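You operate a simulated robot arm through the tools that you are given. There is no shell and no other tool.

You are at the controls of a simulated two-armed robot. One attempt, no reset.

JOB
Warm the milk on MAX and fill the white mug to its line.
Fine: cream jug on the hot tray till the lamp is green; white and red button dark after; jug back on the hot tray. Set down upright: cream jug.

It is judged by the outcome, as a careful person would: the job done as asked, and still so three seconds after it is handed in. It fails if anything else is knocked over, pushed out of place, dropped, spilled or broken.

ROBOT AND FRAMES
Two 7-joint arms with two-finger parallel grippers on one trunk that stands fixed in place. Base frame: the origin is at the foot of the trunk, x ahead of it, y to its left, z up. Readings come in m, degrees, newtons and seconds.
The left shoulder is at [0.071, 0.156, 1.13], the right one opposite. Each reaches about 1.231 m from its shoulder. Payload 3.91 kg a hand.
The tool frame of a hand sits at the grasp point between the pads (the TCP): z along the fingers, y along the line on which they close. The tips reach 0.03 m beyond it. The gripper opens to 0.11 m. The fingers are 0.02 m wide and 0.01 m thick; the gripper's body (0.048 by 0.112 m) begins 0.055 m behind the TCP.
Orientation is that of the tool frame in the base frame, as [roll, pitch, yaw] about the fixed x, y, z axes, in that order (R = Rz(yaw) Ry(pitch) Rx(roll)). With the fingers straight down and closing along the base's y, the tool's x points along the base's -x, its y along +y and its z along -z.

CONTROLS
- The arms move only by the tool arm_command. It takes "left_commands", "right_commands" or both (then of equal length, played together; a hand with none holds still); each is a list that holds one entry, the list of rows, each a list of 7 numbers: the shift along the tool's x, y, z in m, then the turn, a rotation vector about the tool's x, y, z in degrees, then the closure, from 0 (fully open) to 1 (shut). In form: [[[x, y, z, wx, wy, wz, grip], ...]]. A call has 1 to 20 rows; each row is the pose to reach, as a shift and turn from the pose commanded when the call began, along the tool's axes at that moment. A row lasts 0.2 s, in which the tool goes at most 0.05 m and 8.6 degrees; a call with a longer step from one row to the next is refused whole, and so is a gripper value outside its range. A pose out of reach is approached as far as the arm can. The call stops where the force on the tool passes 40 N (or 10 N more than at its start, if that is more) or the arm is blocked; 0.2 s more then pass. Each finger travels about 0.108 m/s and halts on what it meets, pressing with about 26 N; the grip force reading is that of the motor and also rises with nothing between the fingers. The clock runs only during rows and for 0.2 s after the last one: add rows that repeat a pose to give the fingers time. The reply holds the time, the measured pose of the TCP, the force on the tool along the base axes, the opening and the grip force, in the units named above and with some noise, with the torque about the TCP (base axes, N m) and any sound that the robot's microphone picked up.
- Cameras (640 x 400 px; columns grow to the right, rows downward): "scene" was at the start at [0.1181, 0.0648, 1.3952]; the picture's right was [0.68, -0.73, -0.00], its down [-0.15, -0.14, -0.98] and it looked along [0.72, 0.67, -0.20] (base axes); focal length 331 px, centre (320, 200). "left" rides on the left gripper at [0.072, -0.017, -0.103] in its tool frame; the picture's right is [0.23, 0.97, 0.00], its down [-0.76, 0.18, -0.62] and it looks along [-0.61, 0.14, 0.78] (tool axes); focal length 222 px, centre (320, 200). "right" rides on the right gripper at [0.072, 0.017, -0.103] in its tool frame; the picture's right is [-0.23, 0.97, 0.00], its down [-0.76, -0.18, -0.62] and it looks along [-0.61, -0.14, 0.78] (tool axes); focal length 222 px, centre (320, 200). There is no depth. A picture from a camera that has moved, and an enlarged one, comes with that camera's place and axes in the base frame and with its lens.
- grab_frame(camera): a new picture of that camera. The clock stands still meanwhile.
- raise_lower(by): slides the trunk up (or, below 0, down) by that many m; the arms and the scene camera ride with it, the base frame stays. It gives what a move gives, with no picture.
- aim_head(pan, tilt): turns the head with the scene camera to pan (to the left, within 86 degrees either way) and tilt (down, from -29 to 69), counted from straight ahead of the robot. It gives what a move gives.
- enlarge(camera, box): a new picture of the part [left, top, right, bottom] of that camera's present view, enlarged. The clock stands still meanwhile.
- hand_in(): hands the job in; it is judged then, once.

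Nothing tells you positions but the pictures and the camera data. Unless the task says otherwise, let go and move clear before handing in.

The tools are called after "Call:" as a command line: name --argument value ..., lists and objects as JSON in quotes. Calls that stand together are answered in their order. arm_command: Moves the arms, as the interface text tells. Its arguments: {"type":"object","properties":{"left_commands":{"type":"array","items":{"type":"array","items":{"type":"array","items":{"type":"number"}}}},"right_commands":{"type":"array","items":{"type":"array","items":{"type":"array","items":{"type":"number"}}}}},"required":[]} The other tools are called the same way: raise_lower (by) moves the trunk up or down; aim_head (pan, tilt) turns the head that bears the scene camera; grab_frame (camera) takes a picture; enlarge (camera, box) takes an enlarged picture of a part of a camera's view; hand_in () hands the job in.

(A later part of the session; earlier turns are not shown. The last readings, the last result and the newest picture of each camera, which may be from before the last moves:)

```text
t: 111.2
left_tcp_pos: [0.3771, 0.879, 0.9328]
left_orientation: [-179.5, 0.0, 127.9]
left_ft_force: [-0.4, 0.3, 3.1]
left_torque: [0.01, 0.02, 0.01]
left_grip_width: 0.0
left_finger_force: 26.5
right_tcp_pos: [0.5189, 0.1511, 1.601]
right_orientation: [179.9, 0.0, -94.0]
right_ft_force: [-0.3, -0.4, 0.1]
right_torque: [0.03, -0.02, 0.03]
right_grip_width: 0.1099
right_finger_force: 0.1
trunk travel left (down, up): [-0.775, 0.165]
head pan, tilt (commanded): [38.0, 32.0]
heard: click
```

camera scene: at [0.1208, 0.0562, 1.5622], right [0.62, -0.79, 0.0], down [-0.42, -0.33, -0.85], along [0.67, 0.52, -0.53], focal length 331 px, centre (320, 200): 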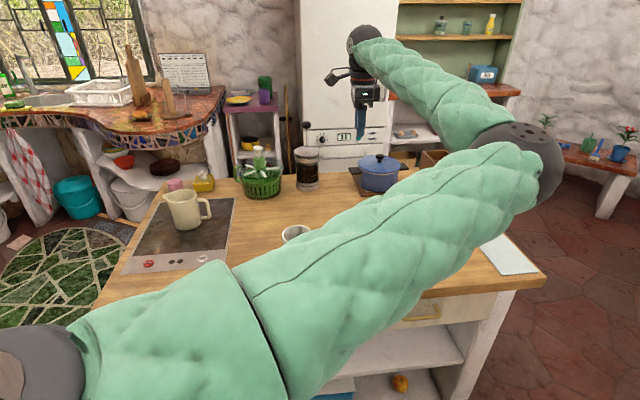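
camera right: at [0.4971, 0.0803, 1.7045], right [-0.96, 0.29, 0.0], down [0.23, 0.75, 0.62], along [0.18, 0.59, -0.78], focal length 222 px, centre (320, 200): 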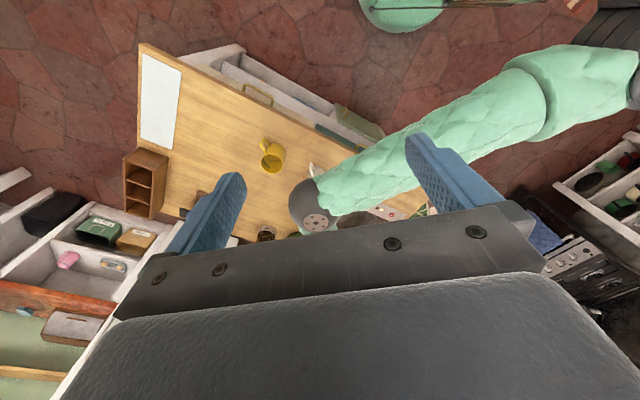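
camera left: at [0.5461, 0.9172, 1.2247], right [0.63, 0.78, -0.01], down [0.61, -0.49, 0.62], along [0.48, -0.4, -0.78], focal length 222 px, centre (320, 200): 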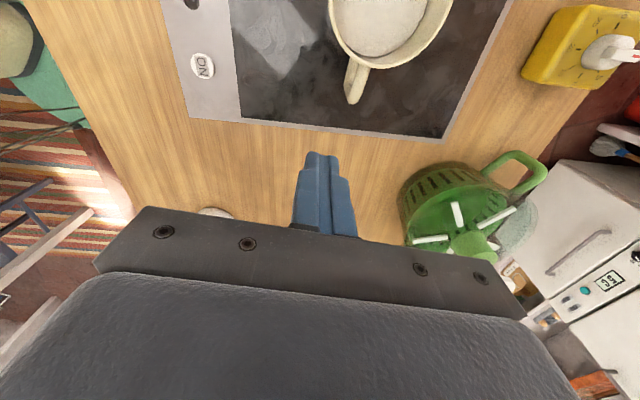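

Call:
arm_command --left_commands '[[[0, 0, -0.01, 0, 0, 0, 1], [0, 0, -0.05, 0, 0, 0, 1], [0, 0, -0.095, 0, 0, 0, 1], [0, 0, -0.135, 0, 0, 0, 1], [0, -0.001, -0.1565, 0, 0, 0, 1], [0, -0.001, -0.1565, 0, 0, 0, 1]]]'

Call:
enlarge --camera "left" --box '[300, 80, 344, 120]'

Call:
enlarge --camera "left" --box '[270, 60, 370, 240]'

```text
t: 112.5
left_tcp_pos: [0.3774, 0.8781, 1.0885]
left_orientation: [-179.5, 0.0, 128.0]
left_ft_force: [0.7, -0.6, 0.5]
left_torque: [0.01, -0.01, 0.01]
left_grip_width: 0.0001
left_finger_force: 26.2
right_tcp_pos: [0.5197, 0.1501, 1.6003]
right_orientation: [-179.9, 0.0, -94.1]
right_ft_force: [0.5, 0.0, -0.5]
right_torque: [0.01, -0.02, -0.03]
right_grip_width: 0.1098
right_finger_force: 0.0
trunk travel left (down, up): [-0.775, 0.165]
head pan, tilt (commanded): [38.0, 32.0]
```

```text
10.00 times, centred on (322, 100) of left
camera zoom: at [0.3215, 0.9258, 1.1918], right [0.63, 0.78, -0.01], down [0.61, -0.49, 0.62], along [0.48, -0.4, -0.78], focal length 2221 px, centre (300, 1200)
```

zoom: 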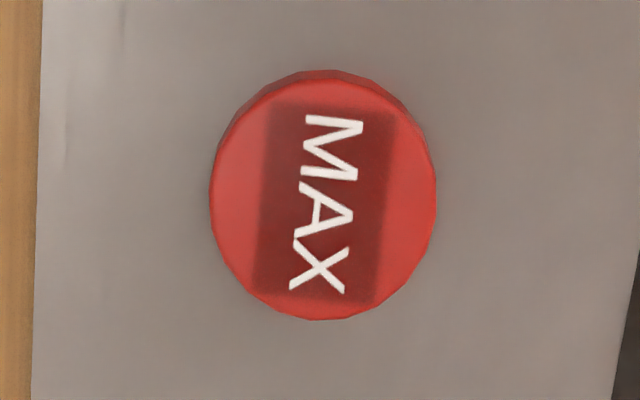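

```text
2.22 times, centred on (320, 150) of left
camera zoom: at [0.3215, 0.9258, 1.1918], right [0.63, 0.78, -0.01], down [0.61, -0.49, 0.62], along [0.48, -0.4, -0.78], focal length 494 px, centre (320, 311)
```

zoom: 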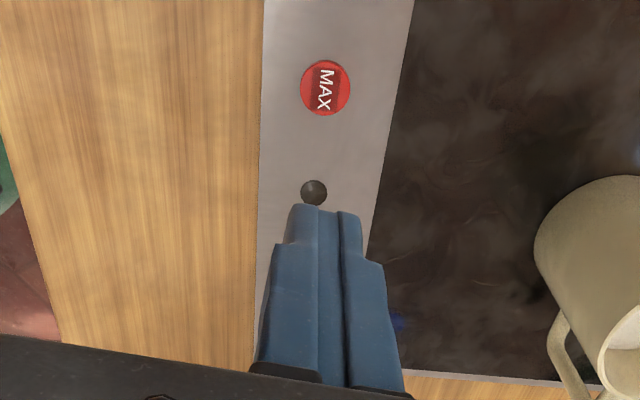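

The MAX look doesn't change with its state, so I rely on the press count. Now I press ON a last time to switch the power off.

Call:
arm_command --left_commands '[[[-0.03, 0.0043, 0, 0, 0, 0, 1], [-0.06, 0.0086, 0, 0, 0, 0, 1], [-0.09, 0.013, 0, 0, 0, 0, 1], [-0.12, 0.0173, 0, 0, 0, 0, 1], [-0.1465, 0.0211, 0.01, 0, 0, 0, 1], [-0.1465, 0.0211, 0.05, 0, 0, 0, 1], [-0.1465, 0.0211, 0.09, 0, 0, 0, 1], [-0.1465, 0.0211, 0.125, 0, 0, 0, 1], [-0.1465, 0.0211, 0.135, 0, 0, 0, 1]]]'

Call:
enlarge --camera "left" --box '[240, 0, 420, 240]'

```text
t: 114.5
left_tcp_pos: [0.4841, 0.7761, 0.9541]
left_orientation: [-179.4, 0.0, 128.0]
left_ft_force: [-0.3, -0.6, -0.2]
left_torque: [0.02, 0.03, -0.03]
left_grip_width: 0.0
left_finger_force: 25.9
right_tcp_pos: [0.5193, 0.1501, 1.6009]
right_orientation: [180.0, 0.0, -93.9]
right_ft_force: [-0.2, -0.2, 0.8]
right_torque: [0.0, -0.01, 0.0]
right_grip_width: 0.1098
right_finger_force: 0.0
trunk travel left (down, up): [-0.775, 0.165]
head pan, tilt (commanded): [38.0, 32.0]
```

```text
1.67 times, centred on (330, 120) of left
camera zoom: at [0.4272, 0.8224, 1.0569], right [0.63, 0.78, -0.01], down [0.61, -0.49, 0.62], along [0.48, -0.4, -0.78], focal length 370 px, centre (303, 333)
```

zoom: 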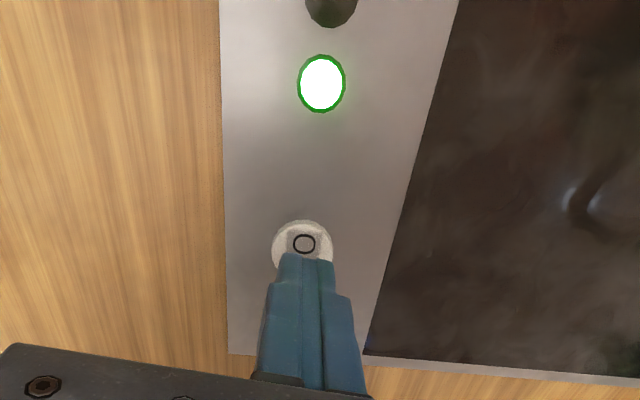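

Call:
arm_command --left_commands '[[[0, 0, 0.007, 0, 0, 0, 1], [0, 0, 0.013, 0, 0, 0, 1], [0, 0, 0.017, 0, 0, 0, 1], [0, 0, 0.019, 0, 0, 0, 1], [0, 0, 0.0205, 0, 0, 0, 1]]]'

```text
t: 115.8
left_tcp_pos: [0.4848, 0.7755, 0.9335]
left_orientation: [-179.5, 0.0, 128.0]
left_ft_force: [0.5, 0.8, 1.7]
left_torque: [-0.04, 0.01, -0.03]
left_grip_width: 0.0001
left_finger_force: 25.8
right_tcp_pos: [0.5202, 0.15, 1.6012]
right_orientation: [180.0, -0.1, -93.9]
right_ft_force: [0.2, -0.5, 0.4]
right_torque: [-0.01, -0.01, -0.01]
right_grip_width: 0.1099
right_finger_force: 0.1
trunk travel left (down, up): [-0.775, 0.165]
head pan, tilt (commanded): [38.0, 32.0]
heard: click
```

Click. I rise, go over to the jug and open the fingers above it, checking the lamps are dark.

Call:
arm_command --left_commands '[[[0, 0, -0.01, 0, 0, 0, 1], [0, 0, -0.05, 0, 0, 0, 1], [0, 0, -0.1, 0, 0, 0, 1], [0, 0, -0.15, 0, 0, 0, 1], [0, 0, -0.2, 0, 0, 0, 1], [0, 0, -0.25, 0, 0, 0, 0.8], [0.02, 0.036, -0.268, 0, 0, 0, 0.5], [0.04, 0.072, -0.268, 0, 0, 0, 0.2], [0.06, 0.108, -0.268, 0, 0, 0, 0], [0.08, 0.145, -0.268, 0, 0, 0, 0], [0.0981, 0.1798, -0.268, 0, 0, 0, 0], [0.0981, 0.1798, -0.268, 0, 0, 0, 0]]]'

Call:
grab_frame --camera "left"

Call:
enlarge --camera "left" --box '[250, 20, 390, 170]'

```text
t: 118.3
left_tcp_pos: [0.5683, 0.9637, 1.2015]
left_orientation: [-179.5, 0.0, 128.0]
left_ft_force: [0.5, -0.7, 0.1]
left_torque: [-0.02, -0.03, 0.01]
left_grip_width: 0.11
left_finger_force: 0.1
right_tcp_pos: [0.5214, 0.1481, 1.6006]
right_orientation: [180.0, 0.1, -93.9]
right_ft_force: [0.1, 0.2, 0.4]
right_torque: [0.01, -0.02, 0.01]
right_grip_width: 0.1098
right_finger_force: 0.1
trunk travel left (down, up): [-0.775, 0.165]
head pan, tilt (commanded): [38.0, 32.0]
```

```text
taken
camera left: at [0.5109, 1.0104, 1.3046], right [0.63, 0.78, -0.01], down [0.61, -0.49, 0.62], along [0.48, -0.4, -0.78], focal length 222 px, centre (320, 200)
```

left: 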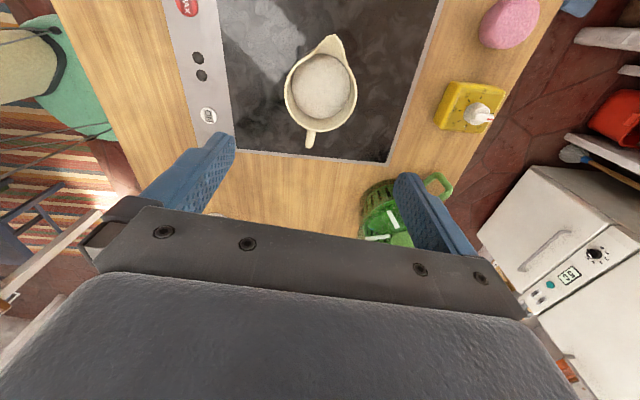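

```text
2.67 times, centred on (320, 95) of left
camera zoom: at [0.5109, 1.0104, 1.3046], right [0.63, 0.78, -0.01], down [0.61, -0.49, 0.62], along [0.48, -0.4, -0.78], focal length 592 px, centre (320, 480)
```

zoom: 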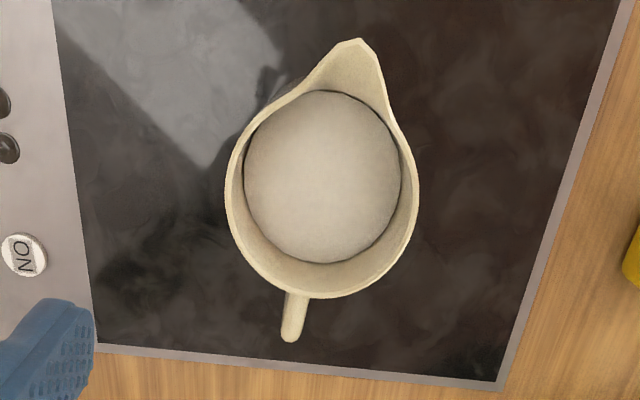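

Both lamps are dark, and the jug is centred between the open fingers. I lower and grip it again just as before.

Call:
arm_command --left_commands '[[[0.001, 0.001, 0.04, 0, 0, 0, 0], [0.002, 0.001, 0.08, 0, 0, 0, 0], [0.002, 0.001, 0.12, 0, 0, 0, 0], [0.002, 0.001, 0.15, 0, 0, 0, 0], [0.002, 0.001, 0.18, 0, 0, 0, 0], [0.002, 0.001, 0.2, 0, 0, 0, 0], [0.002, 0.001, 0.215, 0, 0, 0, 0], [0.002, 0.001, 0.2265, 0, 0, 0, 0], [0.002, 0.001, 0.2265, 0, 0, 0, 0]]]'

Call:
arm_command --left_commands '[[[0, 0, 0, 0, 0, 0, 0.3], [0, 0, 0, 0, 0, 0, 0.6], [0, 0, 0, 0, 0, 0, 1], [0, 0, 0, 0, 0, 0, 1], [0, 0, 0, 0, 0, 0, 1]]]'

Call:
grab_frame --camera "left"

```text
t: 120.3
left_tcp_pos: [0.5648, 0.9663, 0.9744]
left_orientation: [-179.5, 0.1, 127.9]
left_ft_force: [0.5, 0.2, -0.7]
left_torque: [-0.02, -0.02, 0.01]
left_grip_width: 0.1099
left_finger_force: 0.1
right_tcp_pos: [0.5192, 0.1505, 1.6008]
right_orientation: [-180.0, -0.1, -94.0]
right_ft_force: [0.2, 0.4, 0.4]
right_torque: [0.02, 0.0, 0.04]
right_grip_width: 0.1101
right_finger_force: 0.0
trunk travel left (down, up): [-0.775, 0.165]
head pan, tilt (commanded): [38.0, 32.0]
```

```text
t: 121.5
left_tcp_pos: [0.566, 0.9657, 0.9727]
left_orientation: [-179.4, 0.1, 127.9]
left_ft_force: [0.3, 0.9, 0.7]
left_torque: [0.13, -0.16, -0.01]
left_grip_width: 0.093
left_finger_force: 25.9
right_tcp_pos: [0.5196, 0.1512, 1.5996]
right_orientation: [-179.9, 0.0, -94.0]
right_ft_force: [0.4, 0.6, 0.2]
right_torque: [-0.03, -0.02, -0.01]
right_grip_width: 0.11
right_finger_force: 0.0
trunk travel left (down, up): [-0.775, 0.165]
head pan, tilt (commanded): [38.0, 32.0]
```

```text
taken
camera left: at [0.5087, 1.0125, 1.0767], right [0.63, 0.78, -0.01], down [0.61, -0.49, 0.62], along [0.48, -0.4, -0.78], focal length 222 px, centre (320, 200)
```

left: 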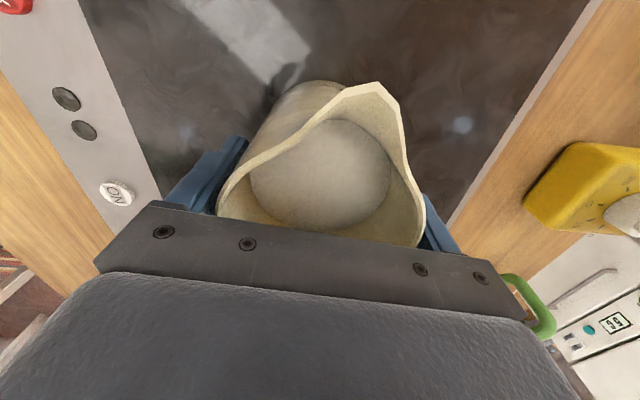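

Gripped firmly. I lift the jug and carry it, still upright and high, to a waiting point on the far side of the white mug, turning the spout back toward the mug.

Call:
arm_command --left_commands '[[[0, 0, -0.01, 0, 0, 0, 1], [0, 0, -0.03, 0, 0, 0, 1], [0, 0, -0.06, 0, 0, 0, 1], [0, 0, -0.1, 0, 0, 0, 1], [0, 0, -0.14, 0, 0, 0, 1], [0, 0, -0.18, 0, 0, 0, 1], [0, 0, -0.215, 0, 0, 0, 1], [0, 0, -0.235, 0, 0, 0, 1], [0, 0, -0.245, 0, 0, 0, 1], [0, 0, -0.245, 0, 0, 0, 1]]]'

Call:
arm_command --left_commands '[[[-0.01, -0.003, 0, 0, 0, -1, 1], [-0.03, -0.008, 0, 0, 0, -3, 1], [-0.06, -0.017, 0, 0, 0, -6, 1], [-0.095, -0.0265, 0, 0, 0, -9, 1], [-0.13, -0.0365, 0, 0, 0, -12, 1], [-0.165, -0.046, 0, 0, 0, -15.5, 1], [-0.2, -0.056, 0, 0, 0, -19, 1], [-0.235, -0.066, 0, 0, 0, -22.5, 1], [-0.27, -0.0757, 0, 0, 0, -26, 1], [-0.305, -0.0855, 0, 0, 0, -29.5, 1], [-0.34, -0.0954, 0, 0, 0, -33, 1], [-0.375, -0.105, 0, 0, 0, -36, 1], [-0.405, -0.1136, 0, 0, 0, -39, 1], [-0.43, -0.1206, 0, 0, 0, -41, 1], [-0.4428, -0.1242, 0, 0, 0, -42, 1], [-0.4428, -0.1242, 0, 0, 0, -42, 1]]]'

Call:
grab_frame --camera "right"

Call:
grab_frame --camera "scene"

Call:
grab_frame --camera "left"

```text
t: 123.8
left_tcp_pos: [0.5682, 0.9676, 1.2177]
left_orientation: [-179.4, 0.1, 128.0]
left_ft_force: [-1.1, 0.6, -5.7]
left_torque: [0.08, 0.07, -0.02]
left_grip_width: 0.093
left_finger_force: 26.2
right_tcp_pos: [0.5212, 0.1507, 1.6015]
right_orientation: [179.9, 0.0, -94.0]
right_ft_force: [0.8, 0.5, -0.3]
right_torque: [0.01, -0.01, 0.0]
right_grip_width: 0.11
right_finger_force: 0.1
trunk travel left (down, up): [-0.775, 0.165]
head pan, tilt (commanded): [38.0, 32.0]
```

```text
t: 127.2
left_tcp_pos: [0.7438, 0.5427, 1.2187]
left_orientation: [-179.6, -0.3, 169.9]
left_ft_force: [-0.6, 0.5, -5.8]
left_torque: [-0.01, 0.06, -0.01]
left_grip_width: 0.0932
left_finger_force: 25.6
right_tcp_pos: [0.5198, 0.1515, 1.601]
right_orientation: [179.9, 0.0, -93.9]
right_ft_force: [0.2, -1.0, -0.2]
right_torque: [0.02, -0.02, 0.0]
right_grip_width: 0.1098
right_finger_force: 0.0
trunk travel left (down, up): [-0.775, 0.165]
head pan, tilt (commanded): [38.0, 32.0]
```

```text
taken
camera right: at [0.4975, 0.0795, 1.7045], right [-0.96, 0.29, 0.0], down [0.23, 0.75, 0.62], along [0.18, 0.6, -0.78], focal length 222 px, centre (320, 200)
```

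right: 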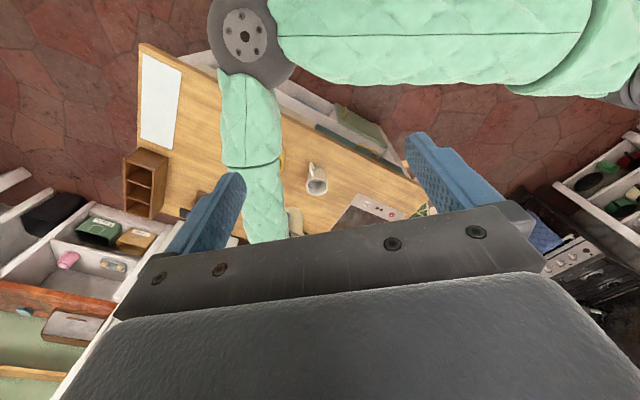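

```text
taken
camera scene: at [0.1212, 0.0569, 1.5621], right [0.62, -0.79, 0.0], down [-0.42, -0.33, -0.85], along [0.67, 0.52, -0.53], focal length 331 px, centre (320, 200)
```

scene: 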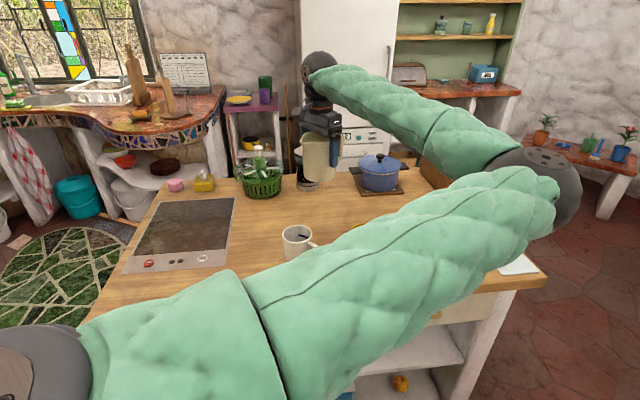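

```text
taken
camera left: at [0.6695, 0.5377, 1.3232], right [-0.05, 1.0, -0.01], down [0.79, 0.05, 0.62], along [0.62, 0.03, -0.79], focal length 222 px, centre (320, 200)
```

left: 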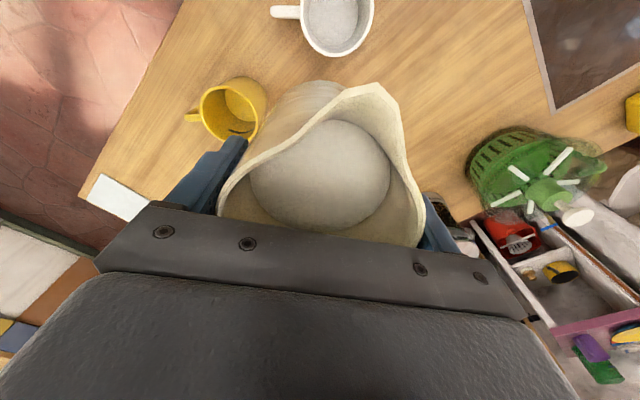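

Jug is level over the far side of the mug and both mugs are visible. I pre-tilt it 24° here (pouring should start near 37°) to check the arm can follow.

Call:
arm_command --left_commands '[[[0, 0, 0, 0, -3, 0, 1], [0, 0, 0, 0, -7, 0, 1], [0, 0, 0, 0, -11, 0, 1], [0, 0, 0, 0, -15, 0, 1], [0, 0, 0, 0, -19, 0, 1], [0, 0, 0, 0, -22, 0, 1], [0, 0, 0, 0, -24, 0, 1], [0, 0, 0, 0, -24, 0, 1]]]'

Call:
grab_frame --camera "scene"

Call:
grab_frame --camera "left"

```text
t: 128.9
left_tcp_pos: [0.742, 0.5408, 1.2198]
left_orientation: [-179.6, 23.7, 170.0]
left_ft_force: [0.3, 0.0, -4.9]
left_torque: [0.02, 0.09, 0.03]
left_grip_width: 0.0931
left_finger_force: 26.0
right_tcp_pos: [0.5203, 0.1503, 1.6008]
right_orientation: [179.9, 0.0, -94.0]
right_ft_force: [0.5, 0.6, 0.8]
right_torque: [-0.01, 0.0, 0.06]
right_grip_width: 0.1104
right_finger_force: 0.0
trunk travel left (down, up): [-0.775, 0.165]
head pan, tilt (commanded): [38.0, 32.0]
```

```text
taken
camera scene: at [0.1213, 0.0566, 1.5621], right [0.62, -0.79, 0.0], down [-0.42, -0.33, -0.85], along [0.67, 0.52, -0.53], focal length 331 px, centre (320, 200)
```

scene: 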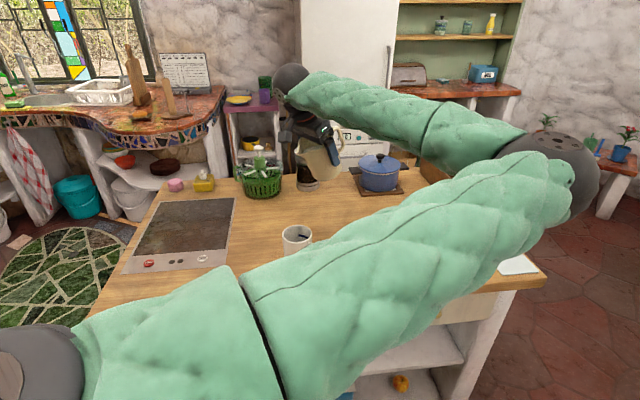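

```text
taken
camera left: at [0.633, 0.5438, 1.2847], right [-0.04, 0.99, -0.1], down [0.47, 0.1, 0.88], along [0.88, -0.02, -0.47], focal length 222 px, centre (320, 200)
```

left: 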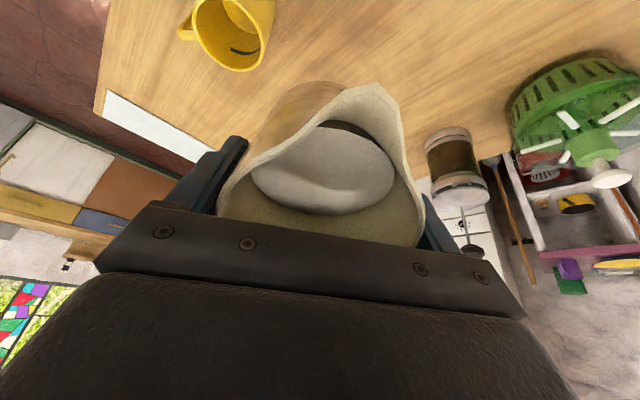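

The arm follows well. I now lower toward the pouring position, stopping with the jug still wholly above the mug rim to verify alignment.

Call:
arm_command --left_commands '[[[0.005, -0.0003, 0.012, 0, 0, 0, 1], [0.014, -0.0008, 0.034, 0, 0, 0, 1], [0.024, -0.0014, 0.059, 0, 0, 0, 1], [0.034, -0.002, 0.083, 0, 0, 0, 1], [0.041, -0.0024, 0.1, 0, 0, 0, 1], [0.045, -0.0041, 0.1105, 0, 0, 0, 1], [0.045, -0.0041, 0.1105, 0, 0, 0, 1]]]'

Call:
enlarge --camera "right" --box '[260, 130, 360, 230]'

Call:
enlarge --camera "scene" --box '[230, 120, 390, 270]'

```text
t: 130.6
left_tcp_pos: [0.7447, 0.5361, 1.0998]
left_orientation: [-179.4, 23.7, 170.1]
left_ft_force: [0.0, -0.5, -6.3]
left_torque: [0.04, 0.07, -0.01]
left_grip_width: 0.0932
left_finger_force: 25.7
right_tcp_pos: [0.5201, 0.1495, 1.6009]
right_orientation: [179.9, 0.0, -94.0]
right_ft_force: [-0.6, -0.1, -0.9]
right_torque: [-0.02, 0.01, -0.01]
right_grip_width: 0.11
right_finger_force: 0.0
trunk travel left (down, up): [-0.775, 0.165]
head pan, tilt (commanded): [38.0, 32.0]
```

```text
4.00 times, centred on (310, 180) of right
camera zoom: at [0.4974, 0.0792, 1.7046], right [-0.96, 0.29, 0.0], down [0.23, 0.75, 0.62], along [0.18, 0.6, -0.78], focal length 888 px, centre (360, 280)
```

zoom: 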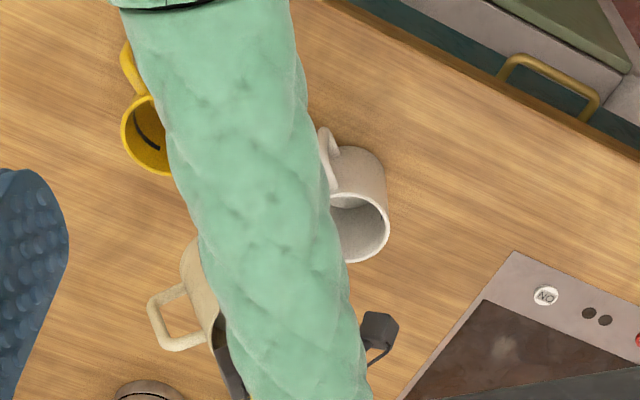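

```text
2.67 times, centred on (310, 195) of scene
camera zoom: at [0.1211, 0.0566, 1.5621], right [0.62, -0.79, 0.0], down [-0.42, -0.33, -0.85], along [0.67, 0.52, -0.53], focal length 882 px, centre (347, 213)
```

zoom: 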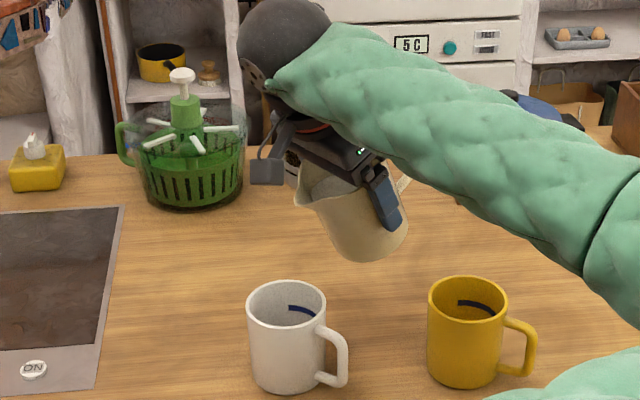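

The head camera now has an excellent view: the spout lines up with the white mug, whose blue line is visible inside. I lower the rest of the way at this tilt.

Call:
arm_command --left_commands '[[[0.004, 0, 0.012, 0, 0, 0, 1], [0.009, 0, 0.028, 0, 0, 0, 1], [0.015, 0, 0.044, 0, 0, 0, 1], [0.019, 0, 0.055, 0, 0, 0, 1], [0.0212, 0, 0.061, 0, 0, 0, 1], [0.0212, 0, 0.061, 0, 0, 0, 1]]]'

Call:
enlarge --camera "scene" --box '[250, 160, 370, 270]'

Call:
enlarge --camera "right" --box '[260, 130, 360, 230]'

Call:
grab_frame --camera "left"

```text
t: 131.9
left_tcp_pos: [0.7482, 0.5362, 1.0366]
left_orientation: [-179.6, 23.7, 170.1]
left_ft_force: [0.3, -0.1, -5.4]
left_torque: [0.02, 0.11, -0.02]
left_grip_width: 0.093
left_finger_force: 25.8
right_tcp_pos: [0.5207, 0.1497, 1.6004]
right_orientation: [179.9, 0.0, -93.9]
right_ft_force: [0.2, 0.1, 0.3]
right_torque: [0.0, -0.03, 0.03]
right_grip_width: 0.1099
right_finger_force: 0.1
trunk travel left (down, up): [-0.775, 0.165]
head pan, tilt (commanded): [38.0, 32.0]
```

```text
3.64 times, centred on (310, 215) of scene
camera zoom: at [0.1212, 0.0566, 1.5621], right [0.62, -0.79, 0.0], down [-0.42, -0.33, -0.85], along [0.67, 0.52, -0.53], focal length 1203 px, centre (356, 146)
```

zoom: 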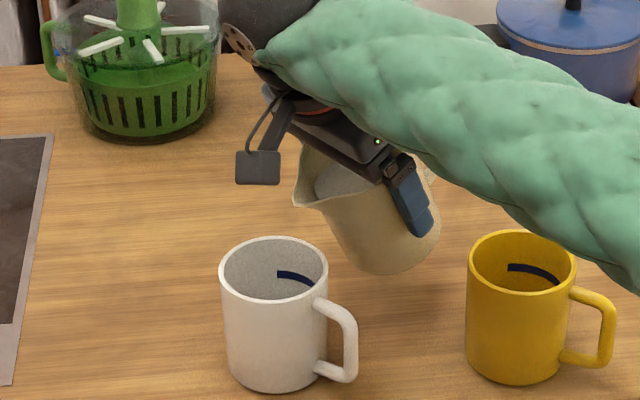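

```text
4.00 times, centred on (310, 180) of right
camera zoom: at [0.4974, 0.0792, 1.7046], right [-0.96, 0.29, 0.0], down [0.23, 0.75, 0.62], along [0.18, 0.6, -0.78], focal length 888 px, centre (360, 280)
```

zoom: 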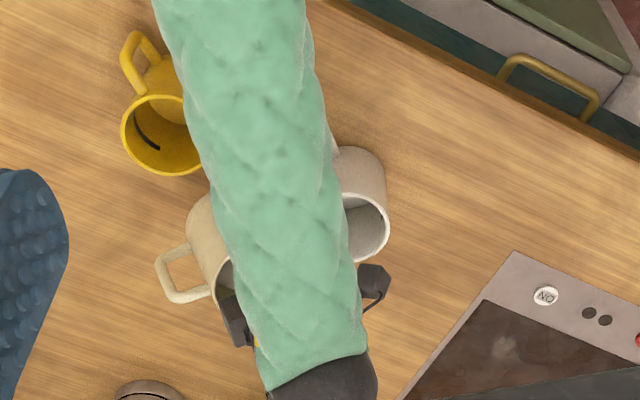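

```text
taken
camera left: at [0.6402, 0.5371, 1.1015], right [-0.04, 0.99, -0.1], down [0.47, 0.1, 0.88], along [0.88, -0.02, -0.47], focal length 222 px, centre (320, 200)
```

left: 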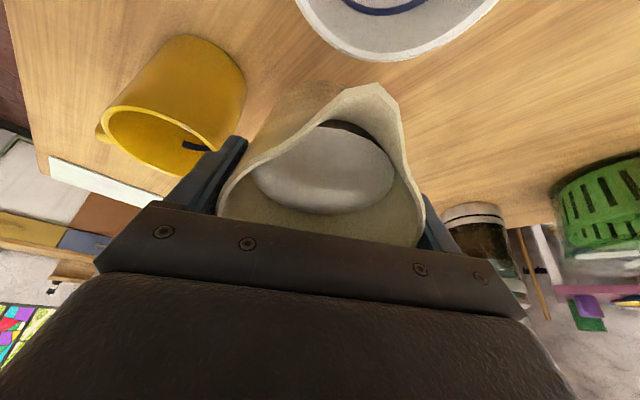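

The lip is about 5 cm above the rim and within the mug's opening. I tilt slowly about the lip, first to 33°, and check.

Call:
arm_command --left_commands '[[[-0.001, 0, -0.0038, 0, -3, 0, 1], [-0.0019, 0, -0.0077, 0, -6, 0, 1], [-0.0024, 0, -0.0116, 0, -9, 0, 1], [-0.0024, 0, -0.0116, 0, -9, 0, 1]]]'

Call:
enlarge --camera "scene" --box '[250, 160, 370, 270]'

Call:
grab_frame --camera "left"

```text
t: 132.9
left_tcp_pos: [0.7465, 0.5357, 1.0475]
left_orientation: [-179.5, 32.7, 170.2]
left_ft_force: [0.9, -0.3, -5.4]
left_torque: [0.04, 0.08, -0.01]
left_grip_width: 0.0932
left_finger_force: 26.1
right_tcp_pos: [0.5204, 0.1513, 1.6007]
right_orientation: [179.9, 0.0, -94.0]
right_ft_force: [-0.3, 0.2, -0.5]
right_torque: [-0.02, -0.03, -0.03]
right_grip_width: 0.1102
right_finger_force: 0.1
trunk travel left (down, up): [-0.775, 0.165]
head pan, tilt (commanded): [38.0, 32.0]
```

```text
3.64 times, centred on (310, 215) of scene
camera zoom: at [0.1212, 0.0566, 1.5621], right [0.62, -0.79, 0.0], down [-0.42, -0.33, -0.85], along [0.67, 0.52, -0.53], focal length 1203 px, centre (356, 146)
```

zoom: 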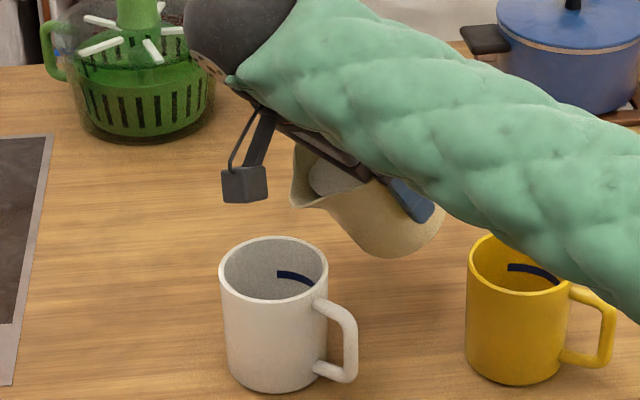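

```text
taken
camera left: at [0.6291, 0.5391, 1.0951], right [-0.02, 0.99, -0.13], down [0.33, 0.13, 0.93], along [0.94, -0.03, -0.33], focal length 222 px, centre (320, 200)
```

left: 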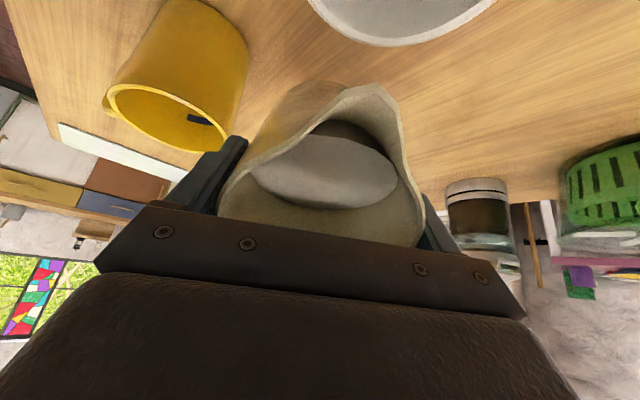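

No flow yet and the milk edge is nearing the lip. I check the forearm's clearance over the yellow mug before going on.

Call:
grab_frame --camera "scene"

Call:
grab_frame --camera "right"

```text
taken
camera scene: at [0.1212, 0.0566, 1.5621], right [0.62, -0.79, 0.0], down [-0.42, -0.33, -0.85], along [0.67, 0.52, -0.53], focal length 331 px, centre (320, 200)
```

scene: 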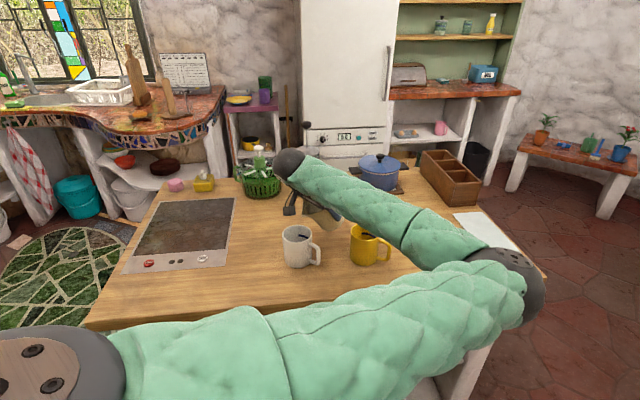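

```text
taken
camera right: at [0.4975, 0.0792, 1.7045], right [-0.96, 0.29, 0.0], down [0.23, 0.75, 0.62], along [0.18, 0.6, -0.78], focal length 222 px, centre (320, 200)
```

right: 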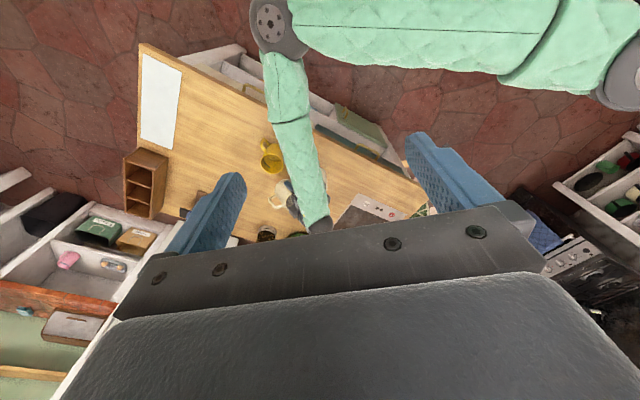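

Forearm is about 15 cm above the yellow mug, so it's clear. I tilt on to 36°, then watch.

Call:
arm_command --left_commands '[[[-0.0006, 0, -0.002, 0, -1.5, 0, 1], [-0.0011, 0, -0.0039, 0, -3, 0, 1], [-0.0011, 0, -0.0039, 0, -3, 0, 1]]]'

Call:
enlarge --camera "scene" --box '[260, 180, 350, 270]'

Call:
enlarge --camera "left" --box '[220, 0, 500, 220]'

```text
t: 133.8
left_tcp_pos: [0.7451, 0.5353, 1.0509]
left_orientation: [-179.4, 35.7, 170.3]
left_ft_force: [0.6, -0.3, -5.1]
left_torque: [0.0, 0.12, 0.03]
left_grip_width: 0.0932
left_finger_force: 26.3
right_tcp_pos: [0.5201, 0.1505, 1.6006]
right_orientation: [179.8, 0.0, -94.0]
right_ft_force: [-0.3, 0.7, -0.4]
right_torque: [-0.03, -0.01, 0.01]
right_grip_width: 0.1098
right_finger_force: 0.1
trunk travel left (down, up): [-0.775, 0.165]
head pan, tilt (commanded): [38.0, 32.0]
```

```text
4.44 times, centred on (305, 225) of scene
camera zoom: at [0.1213, 0.0566, 1.5621], right [0.62, -0.79, 0.0], down [-0.42, -0.33, -0.85], along [0.67, 0.52, -0.53], focal length 1470 px, centre (387, 89)
```

zoom: 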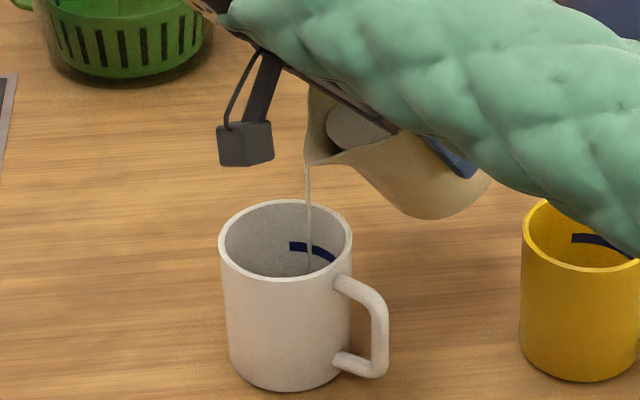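

```text
1.82 times, centred on (360, 110) of left
camera zoom: at [0.6259, 0.5396, 1.0929], right [-0.01, 0.99, -0.14], down [0.28, 0.14, 0.95], along [0.96, -0.03, -0.28], focal length 404 px, centre (247, 364)
```

zoom: 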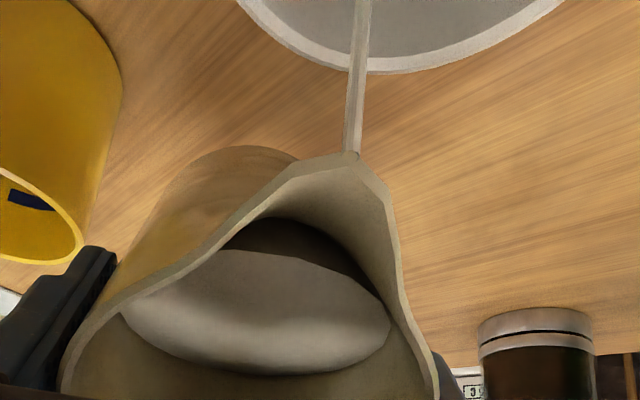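

Milk has started to run in a thin stream into the mug. I nudge the lip 6 mm further toward the mug's centre and let it run a second.

Call:
arm_command --left_commands '[[[0.0024, 0, -0.0017, 0, 0, 0, 1], [0.0049, 0, -0.0035, 0, 0, 0, 1], [0.0049, 0, -0.0035, 0, 0, 0, 1], [0.0049, 0, -0.0035, 0, 0, 0, 1]]]'

Call:
enlarge --camera "scene" --box '[260, 180, 350, 270]'

Call:
enlarge --camera "left" --box '[220, 0, 500, 220]'

```text
t: 134.8
left_tcp_pos: [0.7396, 0.537, 1.0522]
left_orientation: [-179.5, 35.7, 170.4]
left_ft_force: [-0.2, 0.1, -5.0]
left_torque: [0.01, 0.14, 0.03]
left_grip_width: 0.0931
left_finger_force: 25.7
right_tcp_pos: [0.5202, 0.1509, 1.6007]
right_orientation: [179.9, 0.0, -94.0]
right_ft_force: [1.1, 0.7, -0.4]
right_torque: [0.0, -0.02, -0.01]
right_grip_width: 0.1099
right_finger_force: 0.0
trunk travel left (down, up): [-0.775, 0.165]
head pan, tilt (commanded): [38.0, 32.0]
```

```text
4.44 times, centred on (305, 225) of scene
camera zoom: at [0.1212, 0.0566, 1.5621], right [0.62, -0.79, 0.0], down [-0.42, -0.33, -0.85], along [0.67, 0.52, -0.53], focal length 1470 px, centre (387, 89)
```

zoom: 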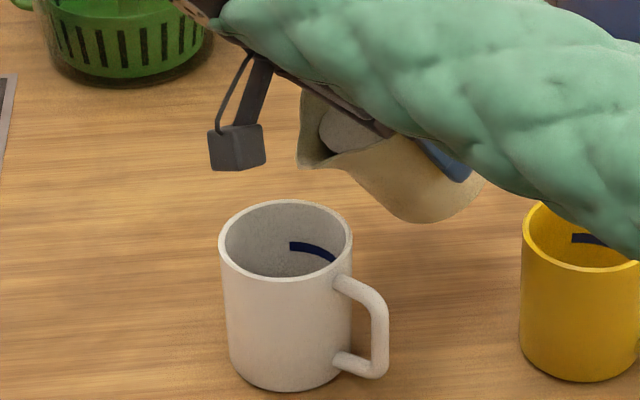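

```text
1.82 times, centred on (360, 110) of left
camera zoom: at [0.6198, 0.5406, 1.0929], right [-0.01, 0.99, -0.14], down [0.28, 0.14, 0.95], along [0.96, -0.03, -0.28], focal length 404 px, centre (247, 364)
```

zoom: 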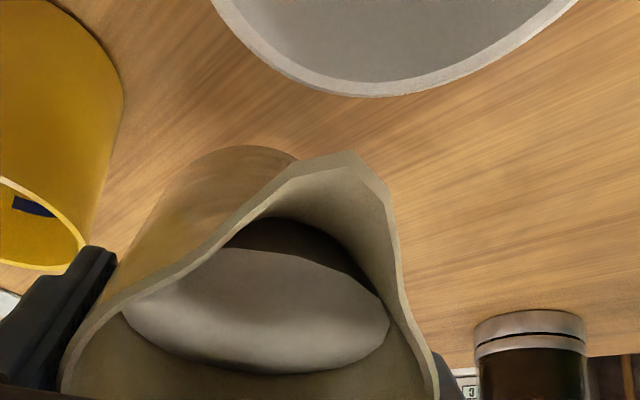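

The flow stops by itself at each tilt, so the tilt meters the milk nicely. I tilt to 39° and 42° with pauses and check.

Call:
arm_command --left_commands '[[[-0.001, 0, -0.0017, 0, -1.5, 0, 1], [-0.002, 0, -0.0034, 0, -3, 0, 1], [-0.002, 0, -0.0034, 0, -3, 0, 1], [-0.002, 0, -0.0034, 0, -3, 0, 1], [-0.0028, 0, -0.0051, 0, -4.5, 0, 1], [-0.0037, 0, -0.0068, 0, -6, 0, 1], [-0.0037, 0, -0.0068, 0, -6, 0, 1]]]'

Call:
enlarge --camera "scene" --box '[260, 180, 350, 270]'

```text
t: 136.3
left_tcp_pos: [0.7381, 0.5362, 1.059]
left_orientation: [-179.5, 41.7, 170.2]
left_ft_force: [0.2, -0.1, -5.2]
left_torque: [-0.01, 0.12, 0.0]
left_grip_width: 0.0933
left_finger_force: 25.8
right_tcp_pos: [0.5203, 0.151, 1.6001]
right_orientation: [179.7, 0.0, -94.1]
right_ft_force: [-0.9, -0.1, -0.4]
right_torque: [-0.01, 0.0, 0.02]
right_grip_width: 0.1102
right_finger_force: 0.0
trunk travel left (down, up): [-0.775, 0.165]
head pan, tilt (commanded): [38.0, 32.0]
```

```text
4.44 times, centred on (305, 225) of scene
camera zoom: at [0.1212, 0.0566, 1.5621], right [0.62, -0.79, 0.0], down [-0.42, -0.33, -0.85], along [0.67, 0.52, -0.53], focal length 1470 px, centre (387, 89)
```

zoom: 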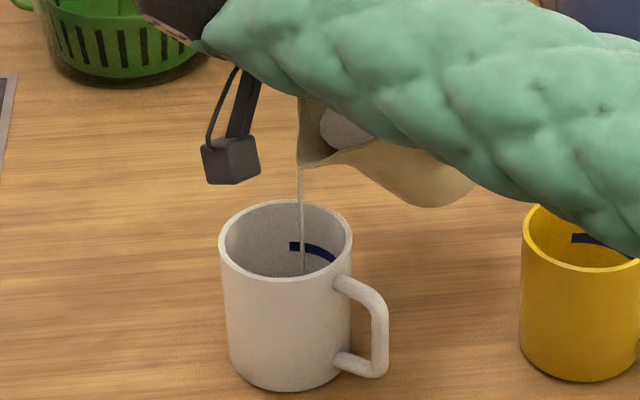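

Good, the stream falls well inside. I go on to 45° and 48°.

Call:
arm_command --left_commands '[[[0, 0, 0, 0, 0, 0, 1], [0, 0, 0, 0, 0, 0, 1], [-0.001, 0, -0.0017, 0, -1.5, 0, 1], [-0.0019, 0, -0.0033, 0, -3, 0, 1], [-0.0019, 0, -0.0033, 0, -3, 0, 1], [-0.0019, 0, -0.0033, 0, -3, 0, 1], [-0.0028, 0, -0.0051, 0, -4.5, 0, 1], [-0.0036, 0, -0.0069, 0, -6, 0, 1], [-0.0036, 0, -0.0069, 0, -6, 0, 1], [-0.0036, 0, -0.0069, 0, -6, 0, 1], [-0.0036, 0, -0.0069, 0, -6, 0, 1]]]'

Call:
enlarge --camera "scene" --box '[260, 180, 350, 270]'

Call:
enlarge --camera "right" --box '[260, 130, 360, 230]'

```text
t: 138.8
left_tcp_pos: [0.7362, 0.5377, 1.0655]
left_orientation: [-179.4, 47.7, 170.4]
left_ft_force: [0.5, -0.5, -3.9]
left_torque: [0.0, 0.08, -0.02]
left_grip_width: 0.0932
left_finger_force: 26.3
right_tcp_pos: [0.5197, 0.1512, 1.6]
right_orientation: [179.9, 0.0, -94.0]
right_ft_force: [0.3, -0.1, 0.2]
right_torque: [-0.04, 0.02, 0.03]
right_grip_width: 0.11
right_finger_force: 0.1
trunk travel left (down, up): [-0.775, 0.165]
head pan, tilt (commanded): [38.0, 32.0]
```

```text
4.44 times, centred on (305, 225) of scene
camera zoom: at [0.1211, 0.0565, 1.5621], right [0.62, -0.79, 0.0], down [-0.42, -0.33, -0.85], along [0.67, 0.52, -0.53], focal length 1470 px, centre (387, 89)
```

zoom: 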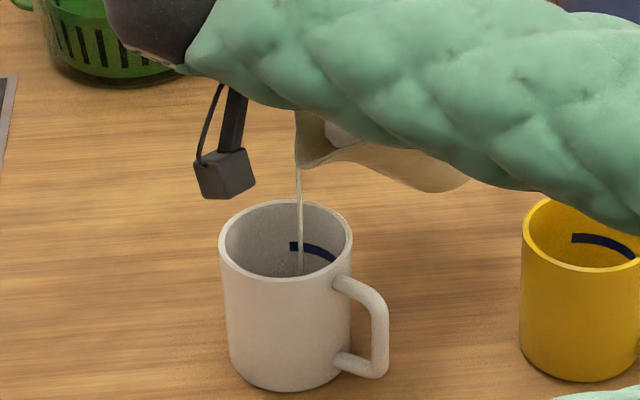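

```text
4.00 times, centred on (310, 180) of right
camera zoom: at [0.4973, 0.0791, 1.7046], right [-0.96, 0.29, 0.0], down [0.23, 0.75, 0.62], along [0.18, 0.6, -0.78], focal length 888 px, centre (360, 280)
```

zoom: 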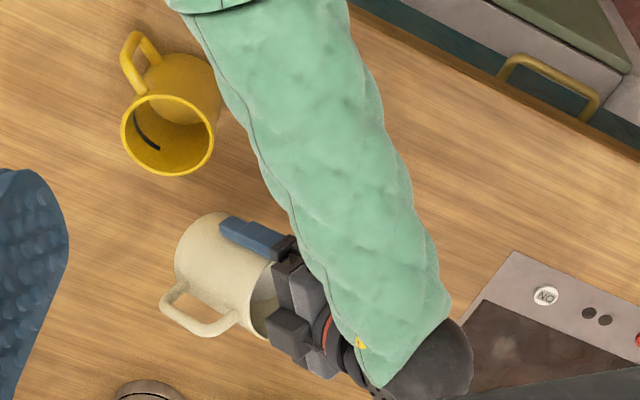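

About half is poured by the weight (−3.9 N now). I let the flow settle and go on to 51° and 54°.

Call:
arm_command --left_commands '[[[0, 0, 0, 0, 0, 0, 1], [0, 0, 0, 0, 0, 0, 1], [-0.001, 0, -0.0017, 0, -1.5, 0, 1], [-0.002, 0, -0.0034, 0, -3, 0, 1], [-0.002, 0, -0.0034, 0, -3, 0, 1], [-0.002, 0, -0.0034, 0, -3, 0, 1], [-0.002, 0, -0.0034, 0, -3, 0, 1], [-0.002, 0, -0.0034, 0, -3, 0, 1]]]'

Call:
enlarge --camera "scene" --box '[260, 180, 350, 270]'

Call:
grab_frame --camera "scene"

```text
t: 140.6
left_tcp_pos: [0.7345, 0.5366, 1.0703]
left_orientation: [-179.3, 50.7, 170.5]
left_ft_force: [-0.2, 0.4, -2.8]
left_torque: [0.03, 0.12, -0.02]
left_grip_width: 0.0929
left_finger_force: 26.1
right_tcp_pos: [0.5198, 0.1508, 1.6005]
right_orientation: [179.9, 0.1, -94.0]
right_ft_force: [0.2, -0.4, -0.2]
right_torque: [-0.01, 0.03, -0.01]
right_grip_width: 0.1099
right_finger_force: 0.1
trunk travel left (down, up): [-0.775, 0.165]
head pan, tilt (commanded): [38.0, 32.0]
```

```text
4.44 times, centred on (305, 225) of scene
camera zoom: at [0.1211, 0.0565, 1.5621], right [0.62, -0.79, 0.0], down [-0.42, -0.33, -0.85], along [0.67, 0.52, -0.53], focal length 1470 px, centre (387, 89)
```

zoom: 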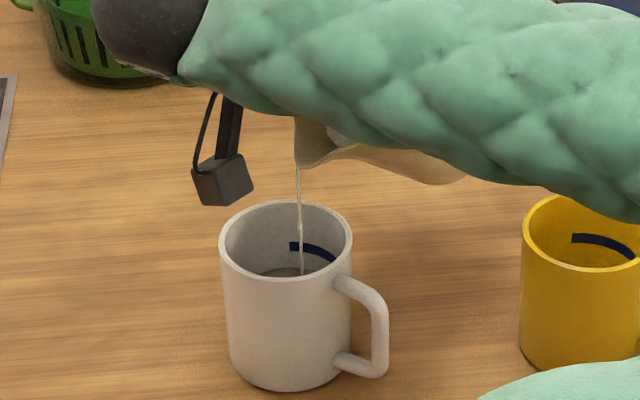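

```text
taken
camera scene: at [0.1211, 0.0565, 1.5621], right [0.62, -0.79, 0.0], down [-0.42, -0.33, -0.85], along [0.67, 0.52, -0.53], focal length 331 px, centre (320, 200)
```

scene: 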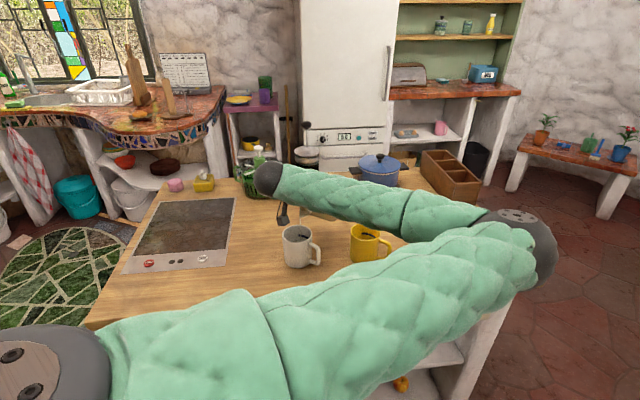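

Milk is now visible in the mug, about 17 mm below the blue line. I continue to 54° and let it settle.

Call:
arm_command --left_commands '[[[0, 0, 0, 0, 0, 0, 1], [0, 0, 0, 0, 0, 0, 1], [-0.001, 0, -0.0017, 0, -1.5, 0, 1], [-0.0019, 0, -0.0034, 0, -3, 0, 1], [-0.0019, 0, -0.0034, 0, -3, 0, 1], [-0.0019, 0, -0.0034, 0, -3, 0, 1], [-0.0019, 0, -0.0034, 0, -3, 0, 1], [-0.0019, 0, -0.0034, 0, -3, 0, 1], [-0.0019, 0, -0.0034, 0, -3, 0, 1]]]'

Call:
enlarge --camera "scene" --box '[280, 200, 330, 250]'

```text
t: 142.6
left_tcp_pos: [0.7344, 0.5392, 1.0746]
left_orientation: [-179.3, 53.7, 170.5]
left_ft_force: [-0.2, -0.3, -3.6]
left_torque: [-0.01, 0.12, 0.0]
left_grip_width: 0.093
left_finger_force: 25.5
right_tcp_pos: [0.52, 0.1502, 1.601]
right_orientation: [-179.9, 0.1, -94.0]
right_ft_force: [1.2, -0.5, -0.6]
right_torque: [-0.03, -0.01, -0.03]
right_grip_width: 0.1099
right_finger_force: 0.0
trunk travel left (down, up): [-0.775, 0.165]
head pan, tilt (commanded): [38.0, 32.0]
```

```text
8.00 times, centred on (305, 225) of scene
camera zoom: at [0.121, 0.0565, 1.5621], right [0.62, -0.79, 0.0], down [-0.42, -0.33, -0.85], along [0.67, 0.52, -0.53], focal length 2646 px, centre (440, 0)
```

zoom: 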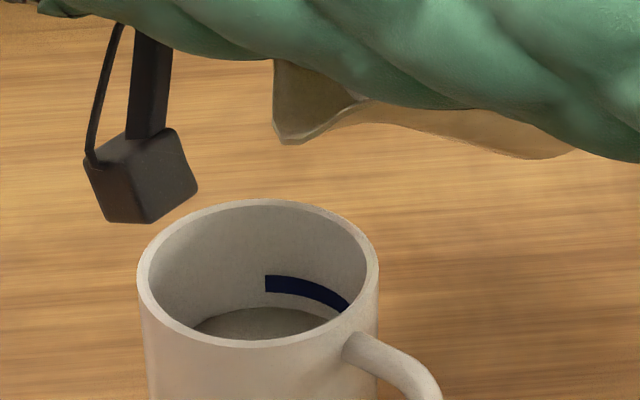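

Level is now ≈11 mm below the line's centre; each 3° adds about 6 mm. I go to 57° and wait.

Call:
arm_command --left_commands '[[[-0.001, 0, -0.0017, 0, -1.5, 0, 1], [-0.0019, 0, -0.0034, 0, -3, 0, 1], [-0.0019, 0, -0.0034, 0, -3, 0, 1], [-0.0019, 0, -0.0034, 0, -3, 0, 1], [-0.0019, 0, -0.0034, 0, -3, 0, 1], [-0.0019, 0, -0.0034, 0, -3, 0, 1], [-0.0019, 0, -0.0034, 0, -3, 0, 1], [-0.0019, 0, -0.0034, 0, -3, 0, 1]]]'

Call:
enlarge --camera "scene" --box '[280, 200, 330, 250]'

```text
t: 144.3
left_tcp_pos: [0.7326, 0.5386, 1.0778]
left_orientation: [-179.2, 56.7, 170.5]
left_ft_force: [0.5, -0.3, -3.6]
left_torque: [0.01, 0.07, -0.01]
left_grip_width: 0.093
left_finger_force: 25.8
right_tcp_pos: [0.5195, 0.1499, 1.6007]
right_orientation: [179.9, -0.1, -94.0]
right_ft_force: [-0.6, 0.4, 1.0]
right_torque: [-0.02, 0.0, 0.02]
right_grip_width: 0.11
right_finger_force: 0.0
trunk travel left (down, up): [-0.775, 0.165]
head pan, tilt (commanded): [38.0, 32.0]
```

```text
8.00 times, centred on (305, 225) of scene
camera zoom: at [0.121, 0.0565, 1.5621], right [0.62, -0.79, 0.0], down [-0.42, -0.33, -0.85], along [0.67, 0.52, -0.53], focal length 2646 px, centre (440, 0)
```

zoom: 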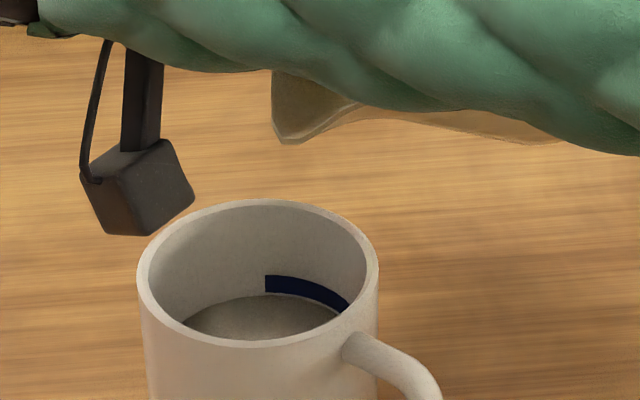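

The milk just touches the lower edge of the blue line. I add 2° more and wait for it to settle.

Call:
arm_command --left_commands '[[[-0.0007, 0, -0.0011, 0, -1, 0, 1], [-0.0013, 0, -0.0022, 0, -2, 0, 1], [-0.0013, 0, -0.0022, 0, -2, 0, 1], [-0.0013, 0, -0.0022, 0, -2, 0, 1], [-0.0013, 0, -0.0022, 0, -2, 0, 1], [-0.0013, 0, -0.0022, 0, -2, 0, 1], [-0.0013, 0, -0.0022, 0, -2, 0, 1], [-0.0013, 0, -0.0022, 0, -2, 0, 1]]]'

Call:
enlarge --camera "scene" --box '[285, 218, 315, 248]'

Call:
enlarge --camera "scene" --box '[280, 200, 330, 250]'

```text
t: 146.2
left_tcp_pos: [0.7316, 0.5384, 1.0797]
left_orientation: [-179.3, 58.8, 170.6]
left_ft_force: [-1.1, 0.4, -2.8]
left_torque: [0.05, 0.08, -0.01]
left_grip_width: 0.0932
left_finger_force: 25.8
right_tcp_pos: [0.5203, 0.1504, 1.6011]
right_orientation: [180.0, 0.0, -94.1]
right_ft_force: [-0.1, 0.1, -0.1]
right_torque: [-0.01, -0.01, -0.01]
right_grip_width: 0.1101
right_finger_force: 0.2
trunk travel left (down, up): [-0.775, 0.165]
head pan, tilt (commanded): [38.0, 32.0]
```

```text
13.33 times, centred on (300, 233) of scene
camera zoom: at [0.121, 0.0565, 1.5621], right [0.62, -0.79, 0.0], down [-0.42, -0.33, -0.85], along [0.67, 0.52, -0.53], focal length 4410 px, centre (587, -240)
```

zoom: 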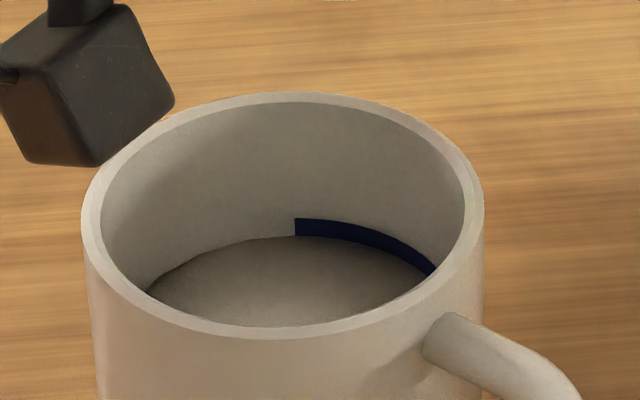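

```text
8.00 times, centred on (305, 225) of scene
camera zoom: at [0.121, 0.0565, 1.5621], right [0.62, -0.79, 0.0], down [-0.42, -0.33, -0.85], along [0.67, 0.52, -0.53], focal length 2646 px, centre (440, 0)
```

zoom: 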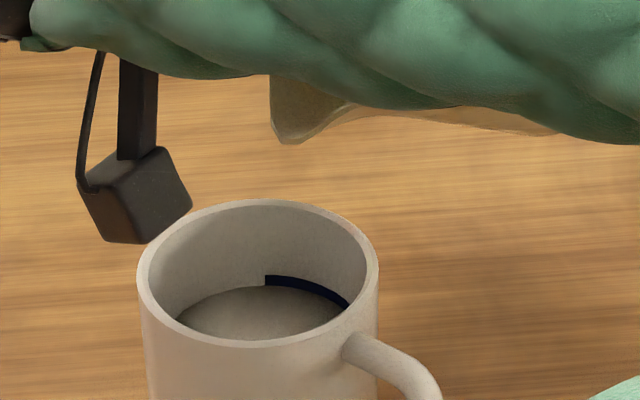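

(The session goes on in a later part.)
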